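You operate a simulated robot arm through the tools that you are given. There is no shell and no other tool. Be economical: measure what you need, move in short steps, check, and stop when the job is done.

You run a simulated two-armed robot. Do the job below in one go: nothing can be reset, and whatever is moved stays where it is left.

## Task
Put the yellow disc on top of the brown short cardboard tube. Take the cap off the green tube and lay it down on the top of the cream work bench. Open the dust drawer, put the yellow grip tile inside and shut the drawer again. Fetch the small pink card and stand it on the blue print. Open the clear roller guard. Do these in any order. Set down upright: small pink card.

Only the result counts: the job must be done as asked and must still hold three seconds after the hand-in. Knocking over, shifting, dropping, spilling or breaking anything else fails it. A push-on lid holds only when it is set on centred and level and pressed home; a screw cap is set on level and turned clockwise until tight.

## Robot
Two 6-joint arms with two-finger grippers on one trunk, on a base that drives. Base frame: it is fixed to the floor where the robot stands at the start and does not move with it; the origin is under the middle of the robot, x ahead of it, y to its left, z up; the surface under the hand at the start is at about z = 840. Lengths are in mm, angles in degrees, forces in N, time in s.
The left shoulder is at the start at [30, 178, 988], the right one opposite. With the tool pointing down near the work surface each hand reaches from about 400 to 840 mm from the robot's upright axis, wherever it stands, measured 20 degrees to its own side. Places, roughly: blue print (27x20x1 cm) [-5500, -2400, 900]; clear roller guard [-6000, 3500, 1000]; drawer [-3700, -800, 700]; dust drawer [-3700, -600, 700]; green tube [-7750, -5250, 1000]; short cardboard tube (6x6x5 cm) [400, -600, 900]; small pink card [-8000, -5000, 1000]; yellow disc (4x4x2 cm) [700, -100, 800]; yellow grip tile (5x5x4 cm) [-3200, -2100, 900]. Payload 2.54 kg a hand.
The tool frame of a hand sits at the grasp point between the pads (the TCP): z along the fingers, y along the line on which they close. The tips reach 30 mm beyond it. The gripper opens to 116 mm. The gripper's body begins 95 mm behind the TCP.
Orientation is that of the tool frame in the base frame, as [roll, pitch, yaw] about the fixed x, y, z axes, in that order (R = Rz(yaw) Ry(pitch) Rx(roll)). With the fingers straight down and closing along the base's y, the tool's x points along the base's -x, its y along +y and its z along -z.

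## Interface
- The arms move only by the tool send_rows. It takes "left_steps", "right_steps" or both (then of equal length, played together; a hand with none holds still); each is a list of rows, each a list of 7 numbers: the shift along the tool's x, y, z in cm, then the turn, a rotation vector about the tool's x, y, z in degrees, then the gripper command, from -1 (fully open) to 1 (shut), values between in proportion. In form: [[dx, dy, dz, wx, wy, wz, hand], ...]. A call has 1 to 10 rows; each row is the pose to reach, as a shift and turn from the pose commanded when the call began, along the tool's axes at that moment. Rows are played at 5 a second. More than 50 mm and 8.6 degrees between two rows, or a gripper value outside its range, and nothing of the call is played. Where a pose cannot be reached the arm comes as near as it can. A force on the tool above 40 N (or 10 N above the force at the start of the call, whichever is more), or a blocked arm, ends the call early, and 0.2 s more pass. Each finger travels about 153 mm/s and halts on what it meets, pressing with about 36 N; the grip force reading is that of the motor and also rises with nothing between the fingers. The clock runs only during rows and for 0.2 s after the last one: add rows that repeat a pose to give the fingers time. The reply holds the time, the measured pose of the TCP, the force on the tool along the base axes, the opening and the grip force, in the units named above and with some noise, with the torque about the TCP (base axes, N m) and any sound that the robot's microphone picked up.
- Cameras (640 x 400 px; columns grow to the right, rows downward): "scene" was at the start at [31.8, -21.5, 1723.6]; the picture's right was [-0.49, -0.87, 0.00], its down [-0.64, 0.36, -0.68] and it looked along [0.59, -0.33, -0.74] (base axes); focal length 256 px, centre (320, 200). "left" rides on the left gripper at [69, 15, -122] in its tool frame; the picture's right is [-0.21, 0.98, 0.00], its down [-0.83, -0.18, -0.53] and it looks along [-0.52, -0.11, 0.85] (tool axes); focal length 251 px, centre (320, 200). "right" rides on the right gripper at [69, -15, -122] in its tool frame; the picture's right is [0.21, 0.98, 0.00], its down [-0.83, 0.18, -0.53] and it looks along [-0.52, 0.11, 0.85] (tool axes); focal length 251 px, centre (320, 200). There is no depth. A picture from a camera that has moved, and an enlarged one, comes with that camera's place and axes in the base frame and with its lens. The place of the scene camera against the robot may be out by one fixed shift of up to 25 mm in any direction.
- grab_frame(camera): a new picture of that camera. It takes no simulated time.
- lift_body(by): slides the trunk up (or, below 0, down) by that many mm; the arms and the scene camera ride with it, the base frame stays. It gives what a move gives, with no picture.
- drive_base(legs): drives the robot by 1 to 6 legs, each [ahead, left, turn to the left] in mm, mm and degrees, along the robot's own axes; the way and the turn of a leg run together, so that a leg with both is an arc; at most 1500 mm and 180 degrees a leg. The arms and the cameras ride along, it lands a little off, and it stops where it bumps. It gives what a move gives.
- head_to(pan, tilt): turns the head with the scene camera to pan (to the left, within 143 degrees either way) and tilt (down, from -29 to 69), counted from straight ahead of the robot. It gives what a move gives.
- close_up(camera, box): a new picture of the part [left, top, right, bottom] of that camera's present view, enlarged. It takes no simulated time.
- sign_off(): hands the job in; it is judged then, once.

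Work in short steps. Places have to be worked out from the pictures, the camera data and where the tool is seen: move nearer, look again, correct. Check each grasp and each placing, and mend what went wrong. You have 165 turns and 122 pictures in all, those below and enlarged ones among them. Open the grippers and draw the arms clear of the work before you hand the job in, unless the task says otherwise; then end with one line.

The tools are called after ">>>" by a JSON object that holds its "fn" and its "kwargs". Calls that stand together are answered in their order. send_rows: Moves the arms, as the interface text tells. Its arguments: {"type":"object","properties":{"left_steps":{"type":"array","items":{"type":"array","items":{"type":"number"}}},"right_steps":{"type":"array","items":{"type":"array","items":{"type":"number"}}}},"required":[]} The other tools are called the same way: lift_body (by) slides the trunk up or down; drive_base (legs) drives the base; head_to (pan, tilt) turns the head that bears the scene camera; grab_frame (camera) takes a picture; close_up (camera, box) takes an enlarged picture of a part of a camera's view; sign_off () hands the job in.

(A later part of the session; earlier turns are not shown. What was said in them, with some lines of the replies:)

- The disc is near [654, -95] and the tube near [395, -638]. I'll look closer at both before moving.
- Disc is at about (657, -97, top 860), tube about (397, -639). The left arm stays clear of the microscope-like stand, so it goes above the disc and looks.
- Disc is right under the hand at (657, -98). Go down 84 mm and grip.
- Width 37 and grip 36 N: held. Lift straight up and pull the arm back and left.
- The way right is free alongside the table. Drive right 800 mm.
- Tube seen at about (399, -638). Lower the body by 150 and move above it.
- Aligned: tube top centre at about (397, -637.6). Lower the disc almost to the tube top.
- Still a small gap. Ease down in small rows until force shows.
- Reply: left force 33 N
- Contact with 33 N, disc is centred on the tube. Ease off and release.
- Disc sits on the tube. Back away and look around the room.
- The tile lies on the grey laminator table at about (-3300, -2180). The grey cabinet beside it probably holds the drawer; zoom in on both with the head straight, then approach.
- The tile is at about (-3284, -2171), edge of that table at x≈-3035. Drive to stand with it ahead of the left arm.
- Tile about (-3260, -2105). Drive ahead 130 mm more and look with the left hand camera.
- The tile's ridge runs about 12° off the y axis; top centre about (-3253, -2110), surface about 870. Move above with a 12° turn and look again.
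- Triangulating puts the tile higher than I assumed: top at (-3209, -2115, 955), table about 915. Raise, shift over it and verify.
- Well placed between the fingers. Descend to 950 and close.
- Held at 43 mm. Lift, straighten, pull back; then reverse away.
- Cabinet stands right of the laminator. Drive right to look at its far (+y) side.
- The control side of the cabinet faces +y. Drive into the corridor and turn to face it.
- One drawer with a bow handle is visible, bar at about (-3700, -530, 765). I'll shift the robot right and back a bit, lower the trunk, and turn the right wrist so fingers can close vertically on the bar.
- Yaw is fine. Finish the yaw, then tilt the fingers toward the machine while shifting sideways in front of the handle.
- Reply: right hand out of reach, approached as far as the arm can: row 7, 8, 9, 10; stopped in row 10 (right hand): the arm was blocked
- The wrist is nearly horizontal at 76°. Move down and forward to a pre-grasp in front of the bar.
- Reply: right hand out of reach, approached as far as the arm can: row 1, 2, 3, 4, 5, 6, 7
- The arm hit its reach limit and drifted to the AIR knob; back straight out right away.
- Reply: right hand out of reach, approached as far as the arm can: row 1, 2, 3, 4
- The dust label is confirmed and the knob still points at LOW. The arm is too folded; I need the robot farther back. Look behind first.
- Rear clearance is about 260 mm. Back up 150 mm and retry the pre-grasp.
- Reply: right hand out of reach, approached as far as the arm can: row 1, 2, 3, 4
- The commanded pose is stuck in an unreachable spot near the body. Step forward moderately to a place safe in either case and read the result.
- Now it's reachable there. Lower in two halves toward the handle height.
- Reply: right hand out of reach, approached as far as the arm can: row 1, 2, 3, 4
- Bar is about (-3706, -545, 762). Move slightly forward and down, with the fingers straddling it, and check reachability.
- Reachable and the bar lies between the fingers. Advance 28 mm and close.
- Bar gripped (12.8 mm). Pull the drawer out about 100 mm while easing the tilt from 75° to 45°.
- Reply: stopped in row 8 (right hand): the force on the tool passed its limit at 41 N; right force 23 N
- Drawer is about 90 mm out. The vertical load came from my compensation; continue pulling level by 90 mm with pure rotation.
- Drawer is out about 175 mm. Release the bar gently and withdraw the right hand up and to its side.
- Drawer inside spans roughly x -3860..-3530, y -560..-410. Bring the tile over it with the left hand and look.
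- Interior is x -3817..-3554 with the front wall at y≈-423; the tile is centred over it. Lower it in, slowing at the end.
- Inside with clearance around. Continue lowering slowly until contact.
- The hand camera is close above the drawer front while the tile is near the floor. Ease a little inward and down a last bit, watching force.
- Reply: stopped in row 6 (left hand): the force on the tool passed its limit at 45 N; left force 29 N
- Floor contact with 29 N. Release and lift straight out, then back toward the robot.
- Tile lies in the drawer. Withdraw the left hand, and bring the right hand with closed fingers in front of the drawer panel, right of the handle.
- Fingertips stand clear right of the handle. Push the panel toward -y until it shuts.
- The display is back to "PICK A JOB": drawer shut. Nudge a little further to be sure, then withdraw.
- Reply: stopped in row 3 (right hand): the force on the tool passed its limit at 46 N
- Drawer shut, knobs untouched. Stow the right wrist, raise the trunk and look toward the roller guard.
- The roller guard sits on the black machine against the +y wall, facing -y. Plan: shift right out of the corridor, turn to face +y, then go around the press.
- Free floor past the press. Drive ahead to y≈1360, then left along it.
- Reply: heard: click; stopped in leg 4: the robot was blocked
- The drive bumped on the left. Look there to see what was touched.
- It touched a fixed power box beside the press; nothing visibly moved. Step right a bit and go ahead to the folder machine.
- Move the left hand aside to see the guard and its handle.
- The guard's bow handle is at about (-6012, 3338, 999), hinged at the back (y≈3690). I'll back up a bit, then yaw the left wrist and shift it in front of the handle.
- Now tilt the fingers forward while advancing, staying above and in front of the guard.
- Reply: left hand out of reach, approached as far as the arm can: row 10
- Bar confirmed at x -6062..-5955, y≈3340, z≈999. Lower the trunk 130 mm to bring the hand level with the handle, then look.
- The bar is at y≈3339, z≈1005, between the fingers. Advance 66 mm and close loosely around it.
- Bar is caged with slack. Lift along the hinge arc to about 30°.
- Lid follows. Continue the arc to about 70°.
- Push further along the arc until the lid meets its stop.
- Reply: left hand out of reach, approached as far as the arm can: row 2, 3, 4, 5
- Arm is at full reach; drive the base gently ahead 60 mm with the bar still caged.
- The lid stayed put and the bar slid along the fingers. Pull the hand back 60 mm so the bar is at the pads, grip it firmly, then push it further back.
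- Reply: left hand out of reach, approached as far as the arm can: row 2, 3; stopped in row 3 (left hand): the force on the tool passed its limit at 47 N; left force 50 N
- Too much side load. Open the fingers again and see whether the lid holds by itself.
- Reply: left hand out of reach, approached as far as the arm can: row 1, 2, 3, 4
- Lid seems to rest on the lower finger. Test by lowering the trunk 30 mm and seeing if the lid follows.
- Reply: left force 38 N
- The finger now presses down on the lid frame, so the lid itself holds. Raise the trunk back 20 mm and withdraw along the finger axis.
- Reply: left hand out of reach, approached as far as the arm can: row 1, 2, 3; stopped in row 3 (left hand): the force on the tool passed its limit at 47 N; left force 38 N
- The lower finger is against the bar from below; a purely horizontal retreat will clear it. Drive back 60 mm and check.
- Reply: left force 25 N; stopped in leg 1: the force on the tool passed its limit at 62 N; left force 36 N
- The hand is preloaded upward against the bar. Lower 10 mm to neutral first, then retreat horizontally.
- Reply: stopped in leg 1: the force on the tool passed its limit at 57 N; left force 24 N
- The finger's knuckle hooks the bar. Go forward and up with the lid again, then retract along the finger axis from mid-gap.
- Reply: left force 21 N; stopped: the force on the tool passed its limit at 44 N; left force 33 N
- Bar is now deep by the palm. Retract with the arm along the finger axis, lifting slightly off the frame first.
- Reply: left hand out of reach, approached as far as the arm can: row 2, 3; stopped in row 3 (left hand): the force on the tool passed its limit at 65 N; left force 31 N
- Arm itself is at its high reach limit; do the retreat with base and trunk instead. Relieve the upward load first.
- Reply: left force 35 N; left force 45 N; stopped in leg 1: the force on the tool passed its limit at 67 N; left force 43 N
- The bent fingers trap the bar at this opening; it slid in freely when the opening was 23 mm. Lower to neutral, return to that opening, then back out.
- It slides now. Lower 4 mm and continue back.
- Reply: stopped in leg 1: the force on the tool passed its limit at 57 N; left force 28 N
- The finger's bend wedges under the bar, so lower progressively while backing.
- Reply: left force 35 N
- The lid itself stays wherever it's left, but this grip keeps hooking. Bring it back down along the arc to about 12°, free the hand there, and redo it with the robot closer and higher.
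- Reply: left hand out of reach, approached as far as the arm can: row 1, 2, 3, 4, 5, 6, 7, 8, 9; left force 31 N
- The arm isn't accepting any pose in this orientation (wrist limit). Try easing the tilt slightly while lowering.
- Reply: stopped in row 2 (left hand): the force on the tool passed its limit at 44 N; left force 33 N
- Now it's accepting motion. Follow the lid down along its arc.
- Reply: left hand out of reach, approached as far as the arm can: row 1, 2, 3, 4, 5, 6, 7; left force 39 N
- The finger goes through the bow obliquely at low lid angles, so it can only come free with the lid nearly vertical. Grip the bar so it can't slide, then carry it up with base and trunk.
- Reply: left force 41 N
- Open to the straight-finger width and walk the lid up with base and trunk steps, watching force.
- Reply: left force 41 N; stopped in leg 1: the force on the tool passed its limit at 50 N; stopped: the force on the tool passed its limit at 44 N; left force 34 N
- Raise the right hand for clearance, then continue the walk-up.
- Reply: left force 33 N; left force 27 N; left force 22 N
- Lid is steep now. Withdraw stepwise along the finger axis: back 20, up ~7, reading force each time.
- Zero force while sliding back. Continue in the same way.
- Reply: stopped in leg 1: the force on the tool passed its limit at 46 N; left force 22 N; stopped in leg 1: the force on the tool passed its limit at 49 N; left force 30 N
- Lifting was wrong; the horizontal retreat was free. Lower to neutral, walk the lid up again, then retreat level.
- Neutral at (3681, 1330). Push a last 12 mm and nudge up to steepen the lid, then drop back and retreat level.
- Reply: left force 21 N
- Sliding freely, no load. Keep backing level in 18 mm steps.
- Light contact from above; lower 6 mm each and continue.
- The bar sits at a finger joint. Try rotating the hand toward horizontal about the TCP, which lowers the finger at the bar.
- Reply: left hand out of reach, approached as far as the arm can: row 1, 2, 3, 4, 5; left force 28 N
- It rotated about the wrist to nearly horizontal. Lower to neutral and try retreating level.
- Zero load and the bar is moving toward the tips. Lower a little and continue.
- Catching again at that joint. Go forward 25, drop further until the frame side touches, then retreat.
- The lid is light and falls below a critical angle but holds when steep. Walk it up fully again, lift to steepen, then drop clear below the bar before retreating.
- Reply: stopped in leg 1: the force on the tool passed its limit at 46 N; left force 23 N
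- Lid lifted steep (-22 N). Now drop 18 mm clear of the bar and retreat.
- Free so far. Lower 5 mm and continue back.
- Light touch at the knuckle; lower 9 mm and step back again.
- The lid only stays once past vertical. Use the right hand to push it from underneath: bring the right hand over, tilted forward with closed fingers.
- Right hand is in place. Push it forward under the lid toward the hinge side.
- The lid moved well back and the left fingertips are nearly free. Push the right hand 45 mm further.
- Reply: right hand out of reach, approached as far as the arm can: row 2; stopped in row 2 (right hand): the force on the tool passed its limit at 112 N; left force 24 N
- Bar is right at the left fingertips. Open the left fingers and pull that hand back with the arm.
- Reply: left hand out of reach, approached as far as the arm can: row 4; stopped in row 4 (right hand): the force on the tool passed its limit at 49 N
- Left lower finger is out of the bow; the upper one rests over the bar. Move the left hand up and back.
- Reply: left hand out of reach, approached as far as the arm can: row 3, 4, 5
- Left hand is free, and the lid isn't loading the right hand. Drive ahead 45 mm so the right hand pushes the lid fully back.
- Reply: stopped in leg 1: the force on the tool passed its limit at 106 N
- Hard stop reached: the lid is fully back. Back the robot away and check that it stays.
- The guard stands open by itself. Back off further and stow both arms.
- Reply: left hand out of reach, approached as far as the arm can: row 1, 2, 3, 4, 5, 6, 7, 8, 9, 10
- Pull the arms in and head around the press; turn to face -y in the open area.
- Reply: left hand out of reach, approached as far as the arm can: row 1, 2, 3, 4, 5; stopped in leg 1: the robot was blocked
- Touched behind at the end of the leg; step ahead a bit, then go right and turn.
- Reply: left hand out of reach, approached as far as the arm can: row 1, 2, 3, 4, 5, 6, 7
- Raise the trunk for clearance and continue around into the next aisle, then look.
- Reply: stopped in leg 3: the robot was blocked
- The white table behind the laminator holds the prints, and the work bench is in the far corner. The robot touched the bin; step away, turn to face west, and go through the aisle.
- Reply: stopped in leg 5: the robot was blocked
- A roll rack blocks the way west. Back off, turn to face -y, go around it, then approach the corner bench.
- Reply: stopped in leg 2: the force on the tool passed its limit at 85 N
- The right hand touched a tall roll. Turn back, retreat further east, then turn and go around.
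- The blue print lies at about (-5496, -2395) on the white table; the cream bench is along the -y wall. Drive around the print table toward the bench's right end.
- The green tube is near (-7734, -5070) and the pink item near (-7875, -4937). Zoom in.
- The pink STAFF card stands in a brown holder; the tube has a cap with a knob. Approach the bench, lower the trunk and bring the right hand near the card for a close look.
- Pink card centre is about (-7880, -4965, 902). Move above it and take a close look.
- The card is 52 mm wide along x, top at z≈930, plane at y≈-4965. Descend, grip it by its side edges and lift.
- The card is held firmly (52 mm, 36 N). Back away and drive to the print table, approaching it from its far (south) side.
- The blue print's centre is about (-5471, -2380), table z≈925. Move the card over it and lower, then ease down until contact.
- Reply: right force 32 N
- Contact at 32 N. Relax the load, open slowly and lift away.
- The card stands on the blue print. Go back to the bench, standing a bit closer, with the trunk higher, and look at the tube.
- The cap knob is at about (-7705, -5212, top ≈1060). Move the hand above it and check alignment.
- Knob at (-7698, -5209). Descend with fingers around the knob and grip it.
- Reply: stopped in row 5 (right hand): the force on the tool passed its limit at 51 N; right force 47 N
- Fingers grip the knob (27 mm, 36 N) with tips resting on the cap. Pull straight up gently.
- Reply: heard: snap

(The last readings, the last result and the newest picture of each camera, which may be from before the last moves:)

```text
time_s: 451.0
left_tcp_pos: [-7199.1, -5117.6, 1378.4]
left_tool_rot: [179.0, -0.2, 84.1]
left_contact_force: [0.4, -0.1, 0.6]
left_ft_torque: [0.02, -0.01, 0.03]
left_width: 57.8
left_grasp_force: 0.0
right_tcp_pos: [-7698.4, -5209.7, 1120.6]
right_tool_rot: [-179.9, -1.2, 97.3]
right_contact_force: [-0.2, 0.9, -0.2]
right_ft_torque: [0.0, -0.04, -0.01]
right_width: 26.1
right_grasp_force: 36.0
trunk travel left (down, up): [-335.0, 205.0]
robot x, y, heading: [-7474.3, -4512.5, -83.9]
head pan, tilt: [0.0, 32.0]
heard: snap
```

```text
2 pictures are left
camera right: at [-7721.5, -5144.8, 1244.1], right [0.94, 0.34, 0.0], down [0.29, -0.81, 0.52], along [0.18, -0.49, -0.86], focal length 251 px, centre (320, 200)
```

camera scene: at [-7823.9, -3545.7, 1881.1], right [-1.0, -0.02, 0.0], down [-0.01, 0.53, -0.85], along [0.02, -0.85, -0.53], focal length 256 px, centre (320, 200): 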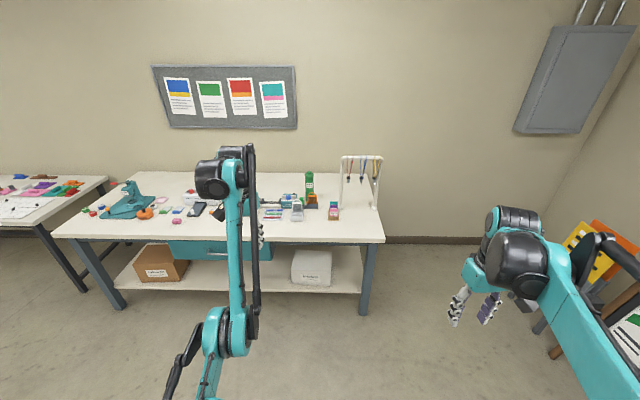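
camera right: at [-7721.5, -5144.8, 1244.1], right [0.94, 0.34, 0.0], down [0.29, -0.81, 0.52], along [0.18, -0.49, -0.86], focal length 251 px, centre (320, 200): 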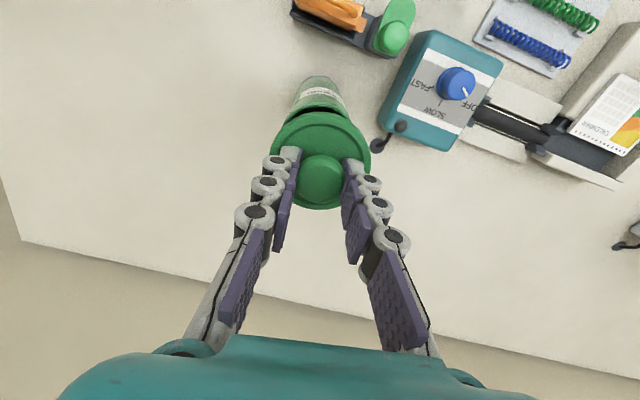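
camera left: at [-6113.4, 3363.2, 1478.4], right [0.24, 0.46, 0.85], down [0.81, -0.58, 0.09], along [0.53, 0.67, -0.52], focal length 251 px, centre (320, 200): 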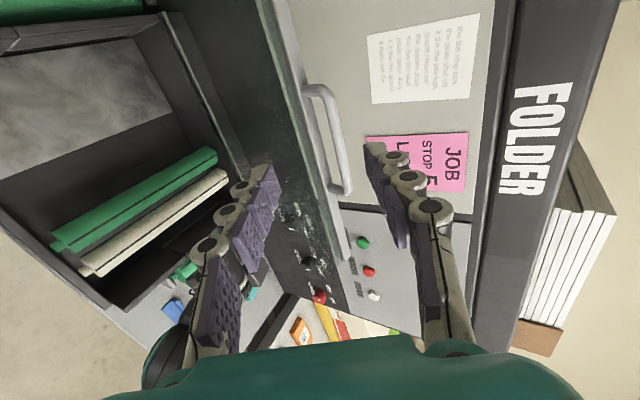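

The cap snapped off and the tube stayed. Lift clear, move it to a free patch of the bench beside the tube, and lower.

>>> {"fn": "send_rows", "kwargs": {"right_steps": [[0, 0, -4, 0, 0, 0, 0.8], [0, 0, -7, 0, 0, 0, 0.8], [0.2, -4, -7, 0, 0, 0, 0.8], [0.4, -8.5, -7, 0, 0, 0, 0.8], [0.75, -13.7, -7, 0, 0, 0, 0.8], [0.75, -13.7, -3, 0, 0, 0, 0.8], [0.75, -13.7, 2, 0, 0, 0, 0.8], [0.75, -13.7, 7, 0, 0, 0, 0.8], [0.75, -13.7, 12, 0, 0, 0, 0.8], [0.75, -13.7, 16, 0, 0, 0, 0.8]]}}

>>> {"fn": "send_rows", "kwargs": {"right_steps": [[0, 0, 0.8, 0, 0, 0, 0.8], [0, 0, 1.6, 0, 0, 0, 0.8], [0, 0, 2.4, 0, 0, 0, 0.8], [0, 0, 3.2, 0, 0, 0, 0.8], [0, 0, 3.8, 0, 0, 0, 0.8], [0, 0, 4.4, 0, 0, 0, 0.8]]}}

```text
refused: row 5 steps farther than a row can; nothing moved
```

```text
time_s: 452.1
left_tcp_pos: [-7200.2, -5115.2, 1381.2]
left_tool_rot: [179.3, 0.0, 83.9]
left_contact_force: [0.1, -0.6, 0.4]
left_ft_torque: [0.04, -0.06, 0.01]
left_width: 58.2
left_grasp_force: 0.0
right_tcp_pos: [-7696.5, -5207.5, 1090.9]
right_tool_rot: [-179.8, -1.0, 97.3]
right_contact_force: [1.0, -1.3, 32.0]
right_ft_torque: [0.65, 0.35, -0.02]
right_width: 26.3
right_grasp_force: 36.5
trunk travel left (down, up): [-335.0, 205.0]
robot x, y, heading: [-7473.4, -4509.7, -84.2]
head pan, tilt: [0.0, 32.0]
stopped in row 5 (right hand): the force on the tool passed its limit at 46 N (the readings are from after the stop); the commanded pose is now the measured one
```

The first move was refused, so the cap was pressed back onto the tube. Lift again and do the transfer in allowed steps.

>>> {"fn": "send_rows", "kwargs": {"right_steps": [[0, 0, -0.5, 0, 0, 0, 0.8], [0, 0, -2, 0, 0, 0, 0.8], [0, 0, -5, 0, 0, 0, 0.8], [0, 0, -9, 0, 0, 0, 0.8], [0.2, -3.5, -10, 0, 0, 0, 0.8], [0.4, -7.5, -10, 0, 0, 0, 0.8], [0.6, -11, -10, 0, 0, 0, 0.8], [0.75, -13.8, -10, 0, 0, 0, 0.8], [0.75, -13.8, -6, 0, 0, 0, 0.8], [0.75, -13.8, -2, 0, 0, 0, 0.8]]}}

>>> {"fn": "grab_frame", "kwargs": {"camera": "right"}}

```text
time_s: 454.3
left_tcp_pos: [-7200.2, -5117.5, 1378.1]
left_tool_rot: [179.2, -0.2, 84.1]
left_contact_force: [0.1, 0.3, 0.6]
left_ft_torque: [-0.01, -0.05, 0.01]
left_width: 58.1
left_grasp_force: 0.1
right_tcp_pos: [-7835.9, -5219.1, 1107.9]
right_tool_rot: [-179.8, -1.1, 97.3]
right_contact_force: [-0.3, -0.7, -0.5]
right_ft_torque: [-0.01, -0.04, 0.02]
right_width: 26.3
right_grasp_force: 35.9
trunk travel left (down, up): [-335.0, 205.0]
robot x, y, heading: [-7473.3, -4509.8, -84.0]
head pan, tilt: [0.0, 32.0]
```

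```text
1 pictures are left
camera right: at [-7859.7, -5155.0, 1230.5], right [0.94, 0.34, 0.0], down [0.29, -0.81, 0.52], along [0.17, -0.49, -0.86], focal length 251 px, centre (320, 200)
```

right: 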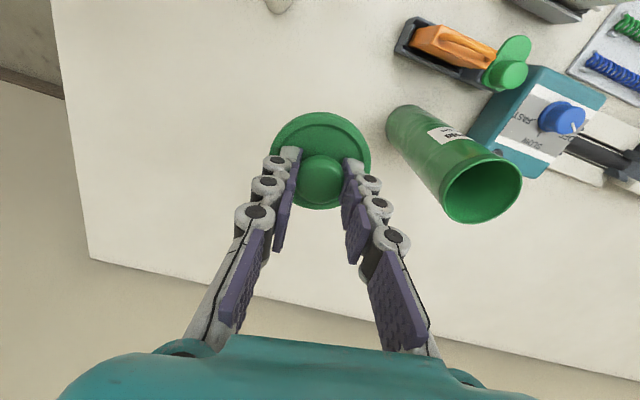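

Cap is off and held; the spot below is clear bench. Lower it and ease to contact.

>>> {"fn": "send_rows", "kwargs": {"right_steps": [[0, 0, 4, 0, 0, 0, 0.8], [0, 0, 8, 0, 0, 0, 0.8], [0, 0, 12, 0, 0, 0, 0.8], [0, 0, 15, 0, 0, 0, 0.8], [0, 0, 16, 0, 0, 0, 0.8], [0, 0, 16.8, 0, 0, 0, 0.8], [0, 0, 17.6, 0, 0, 0, 0.8], [0, 0, 18.4, 0, 0, 0, 0.8], [0, 0, 19.2, 0, 0, 0, 0.8], [0, 0, 20, 0, 0, 0, 0.8]]}}

```text
time_s: 456.5
left_tcp_pos: [-7199.9, -5117.3, 1379.4]
left_tool_rot: [179.1, -0.2, 84.0]
left_contact_force: [0.5, 0.8, 0.4]
left_ft_torque: [-0.02, 0.02, -0.01]
left_width: 58.1
left_grasp_force: 0.1
right_tcp_pos: [-7837.6, -5215.3, 907.5]
right_tool_rot: [-179.8, -1.2, 97.2]
right_contact_force: [-0.6, 0.8, -0.2]
right_ft_torque: [0.03, 0.04, -0.01]
right_width: 26.2
right_grasp_force: 36.5
trunk travel left (down, up): [-335.0, 205.0]
robot x, y, heading: [-7475.3, -4509.1, -84.0]
head pan, tilt: [0.0, 32.0]
```

>>> {"fn": "send_rows", "kwargs": {"right_steps": [[0, 0, 0.4, 0, 0, 0, 0.8], [0, 0, 0.8, 0, 0, 0, 0.8], [0, 0, 1.2, 0, 0, 0, 0.8], [0, 0, 1.6, 0, 0, 0, 0.8], [0, 0, 2.0, 0, 0, 0, 0.8], [0, 0, 2.4, 0, 0, 0, 0.8], [0, 0, 2.8, 0, 0, 0, 0.8], [0, 0, 3.2, 0, 0, 0, 0.8]]}}

```text
time_s: 458.3
left_tcp_pos: [-7196.9, -5115.6, 1379.8]
left_tool_rot: [179.2, 0.0, 84.0]
left_contact_force: [0.4, -0.8, 0.1]
left_ft_torque: [0.01, -0.02, -0.02]
left_width: 58.1
left_grasp_force: 0.0
right_tcp_pos: [-7837.4, -5214.4, 878.0]
right_tool_rot: [-179.6, -0.9, 97.3]
right_contact_force: [-2.9, -8.7, 32.4]
right_ft_torque: [-1.17, -0.17, -0.06]
right_width: 26.3
right_grasp_force: 36.1
trunk travel left (down, up): [-335.0, 205.0]
robot x, y, heading: [-7470.7, -4512.3, -84.2]
head pan, tilt: [0.0, 32.0]
```

Contact with the bench at 32 N. Ease off, open and lift away, then check with the last picture.

>>> {"fn": "send_rows", "kwargs": {"right_steps": [[0, 0, -0.2, 0, 0, 0, 0.8], [0, 0, -0.3, 0, 0, 0, 0.5], [0, 0, -0.3, 0, 0, 0, 0.3], [0, 0, -0.3, 0, 0, 0, 0.2], [0, 0, -0.3, 0, 0, 0, 0.2], [0, 0, -4, 0, 0, 0, 0.2], [0, 0, -9, 0, 0, 0, 0.2], [0, 0, -14, 0, 0, 0, 0.2], [0, 0, -19, 0, 0, 0, 0.2], [0, 0, -24, 0, 0, 0, 0.2]]}}

>>> {"fn": "grab_frame", "kwargs": {"camera": "right"}}

```text
time_s: 460.5
left_tcp_pos: [-7199.0, -5116.6, 1379.4]
left_tool_rot: [179.2, 0.0, 84.0]
left_contact_force: [0.7, -1.2, 0.6]
left_ft_torque: [-0.02, 0.03, -0.01]
left_width: 57.9
left_grasp_force: 0.1
right_tcp_pos: [-7838.1, -5218.3, 1116.1]
right_tool_rot: [-179.6, -1.0, 97.3]
right_contact_force: [0.5, -0.4, -0.2]
right_ft_torque: [0.0, 0.02, -0.02]
right_width: 46.2
right_grasp_force: 0.1
trunk travel left (down, up): [-335.0, 205.0]
robot x, y, heading: [-7473.1, -4510.7, -84.2]
head pan, tilt: [0.0, 32.0]
```

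```text
0 pictures are left
camera right: at [-7860.5, -5153.9, 1240.7], right [0.94, 0.34, 0.0], down [0.29, -0.81, 0.52], along [0.17, -0.49, -0.86], focal length 251 px, centre (320, 200)
```

right: 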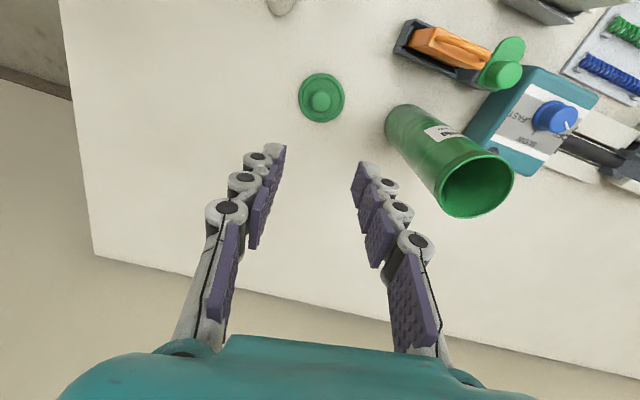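

The cap lies flat on the bench and the tube still stands. Raise up and back away from the bench.

>>> {"fn": "lift_body", "kwargs": {"by": 180}}

>>> {"fn": "drive_base", "kwargs": {"legs": [[-650, 0, 0]]}}

>>> {"fn": "send_rows", "kwargs": {"left_steps": [[0, 0, 0, 0, 0, 0, -1], [0, 0, 0, 0, 0, 0, -1], [0, 0, 0, 0, 0, 0, -1]], "right_steps": [[0, 0, 0, 0, 0, 0, -1], [0, 0, 0, 0, 0, 0, -1], [0, 0, 0, 0, 0, 0, -1]]}}

```text
time_s: 462.5
left_tcp_pos: [-7199.8, -5118.0, 1559.5]
left_tool_rot: [179.2, -0.1, 84.0]
left_contact_force: [0.3, -0.1, 0.1]
left_ft_torque: [-0.01, 0.0, 0.03]
left_width: 57.8
left_grasp_force: 0.0
right_tcp_pos: [-7837.6, -5219.3, 1296.6]
right_tool_rot: [-179.7, -1.2, 97.3]
right_contact_force: [0.5, 0.5, -0.2]
right_ft_torque: [-0.01, -0.01, 0.03]
right_width: 46.4
right_grasp_force: 0.1
trunk travel left (down, up): [-515.0, 25.0]
robot x, y, heading: [-7471.3, -4506.9, -84.1]
head pan, tilt: [0.0, 32.0]
```

```text
time_s: 466.2
left_tcp_pos: [-7269.1, -4469.2, 1560.2]
left_tool_rot: [179.1, -0.2, 83.7]
left_contact_force: [-0.4, 0.2, 0.0]
left_ft_torque: [0.01, -0.02, -0.01]
left_width: 58.0
left_grasp_force: 0.1
right_tcp_pos: [-7908.6, -4567.4, 1294.6]
right_tool_rot: [-179.7, -1.2, 97.0]
right_contact_force: [-0.1, -0.3, 0.4]
right_ft_torque: [0.0, 0.03, -0.01]
right_width: 46.5
right_grasp_force: 0.1
trunk travel left (down, up): [-515.0, 25.0]
robot x, y, heading: [-7540.4, -3856.2, -84.6]
head pan, tilt: [0.0, 32.0]
```

```text
time_s: 467.0
left_tcp_pos: [-7268.8, -4468.4, 1560.5]
left_tool_rot: [179.1, -0.1, 83.7]
left_contact_force: [-0.4, 0.1, -0.1]
left_ft_torque: [-0.01, 0.01, 0.04]
left_width: 116.2
left_grasp_force: 0.1
right_tcp_pos: [-7907.1, -4567.0, 1296.7]
right_tool_rot: [-179.7, -1.2, 97.0]
right_contact_force: [-0.7, -0.5, -0.1]
right_ft_torque: [0.03, 0.02, 0.01]
right_width: 115.9
right_grasp_force: 0.1
trunk travel left (down, up): [-515.0, 25.0]
robot x, y, heading: [-7540.7, -3862.8, -84.4]
head pan, tilt: [0.0, 32.0]
```

All five parts are done, the grippers are open and the arms are clear. Handing in.

>>> {"fn": "sign_off", "kwargs": {}}

```text
The job is handed in.
```

I did all five parts and handed the job in. Each looked right when last seen, but I bumped a few things on the way and could not check all of them: a power box, probably the waste bin, a tall paper roll, the AIR knob on the creaser (still at LOW) and the cardboard tube's table area were not all re-photographed.
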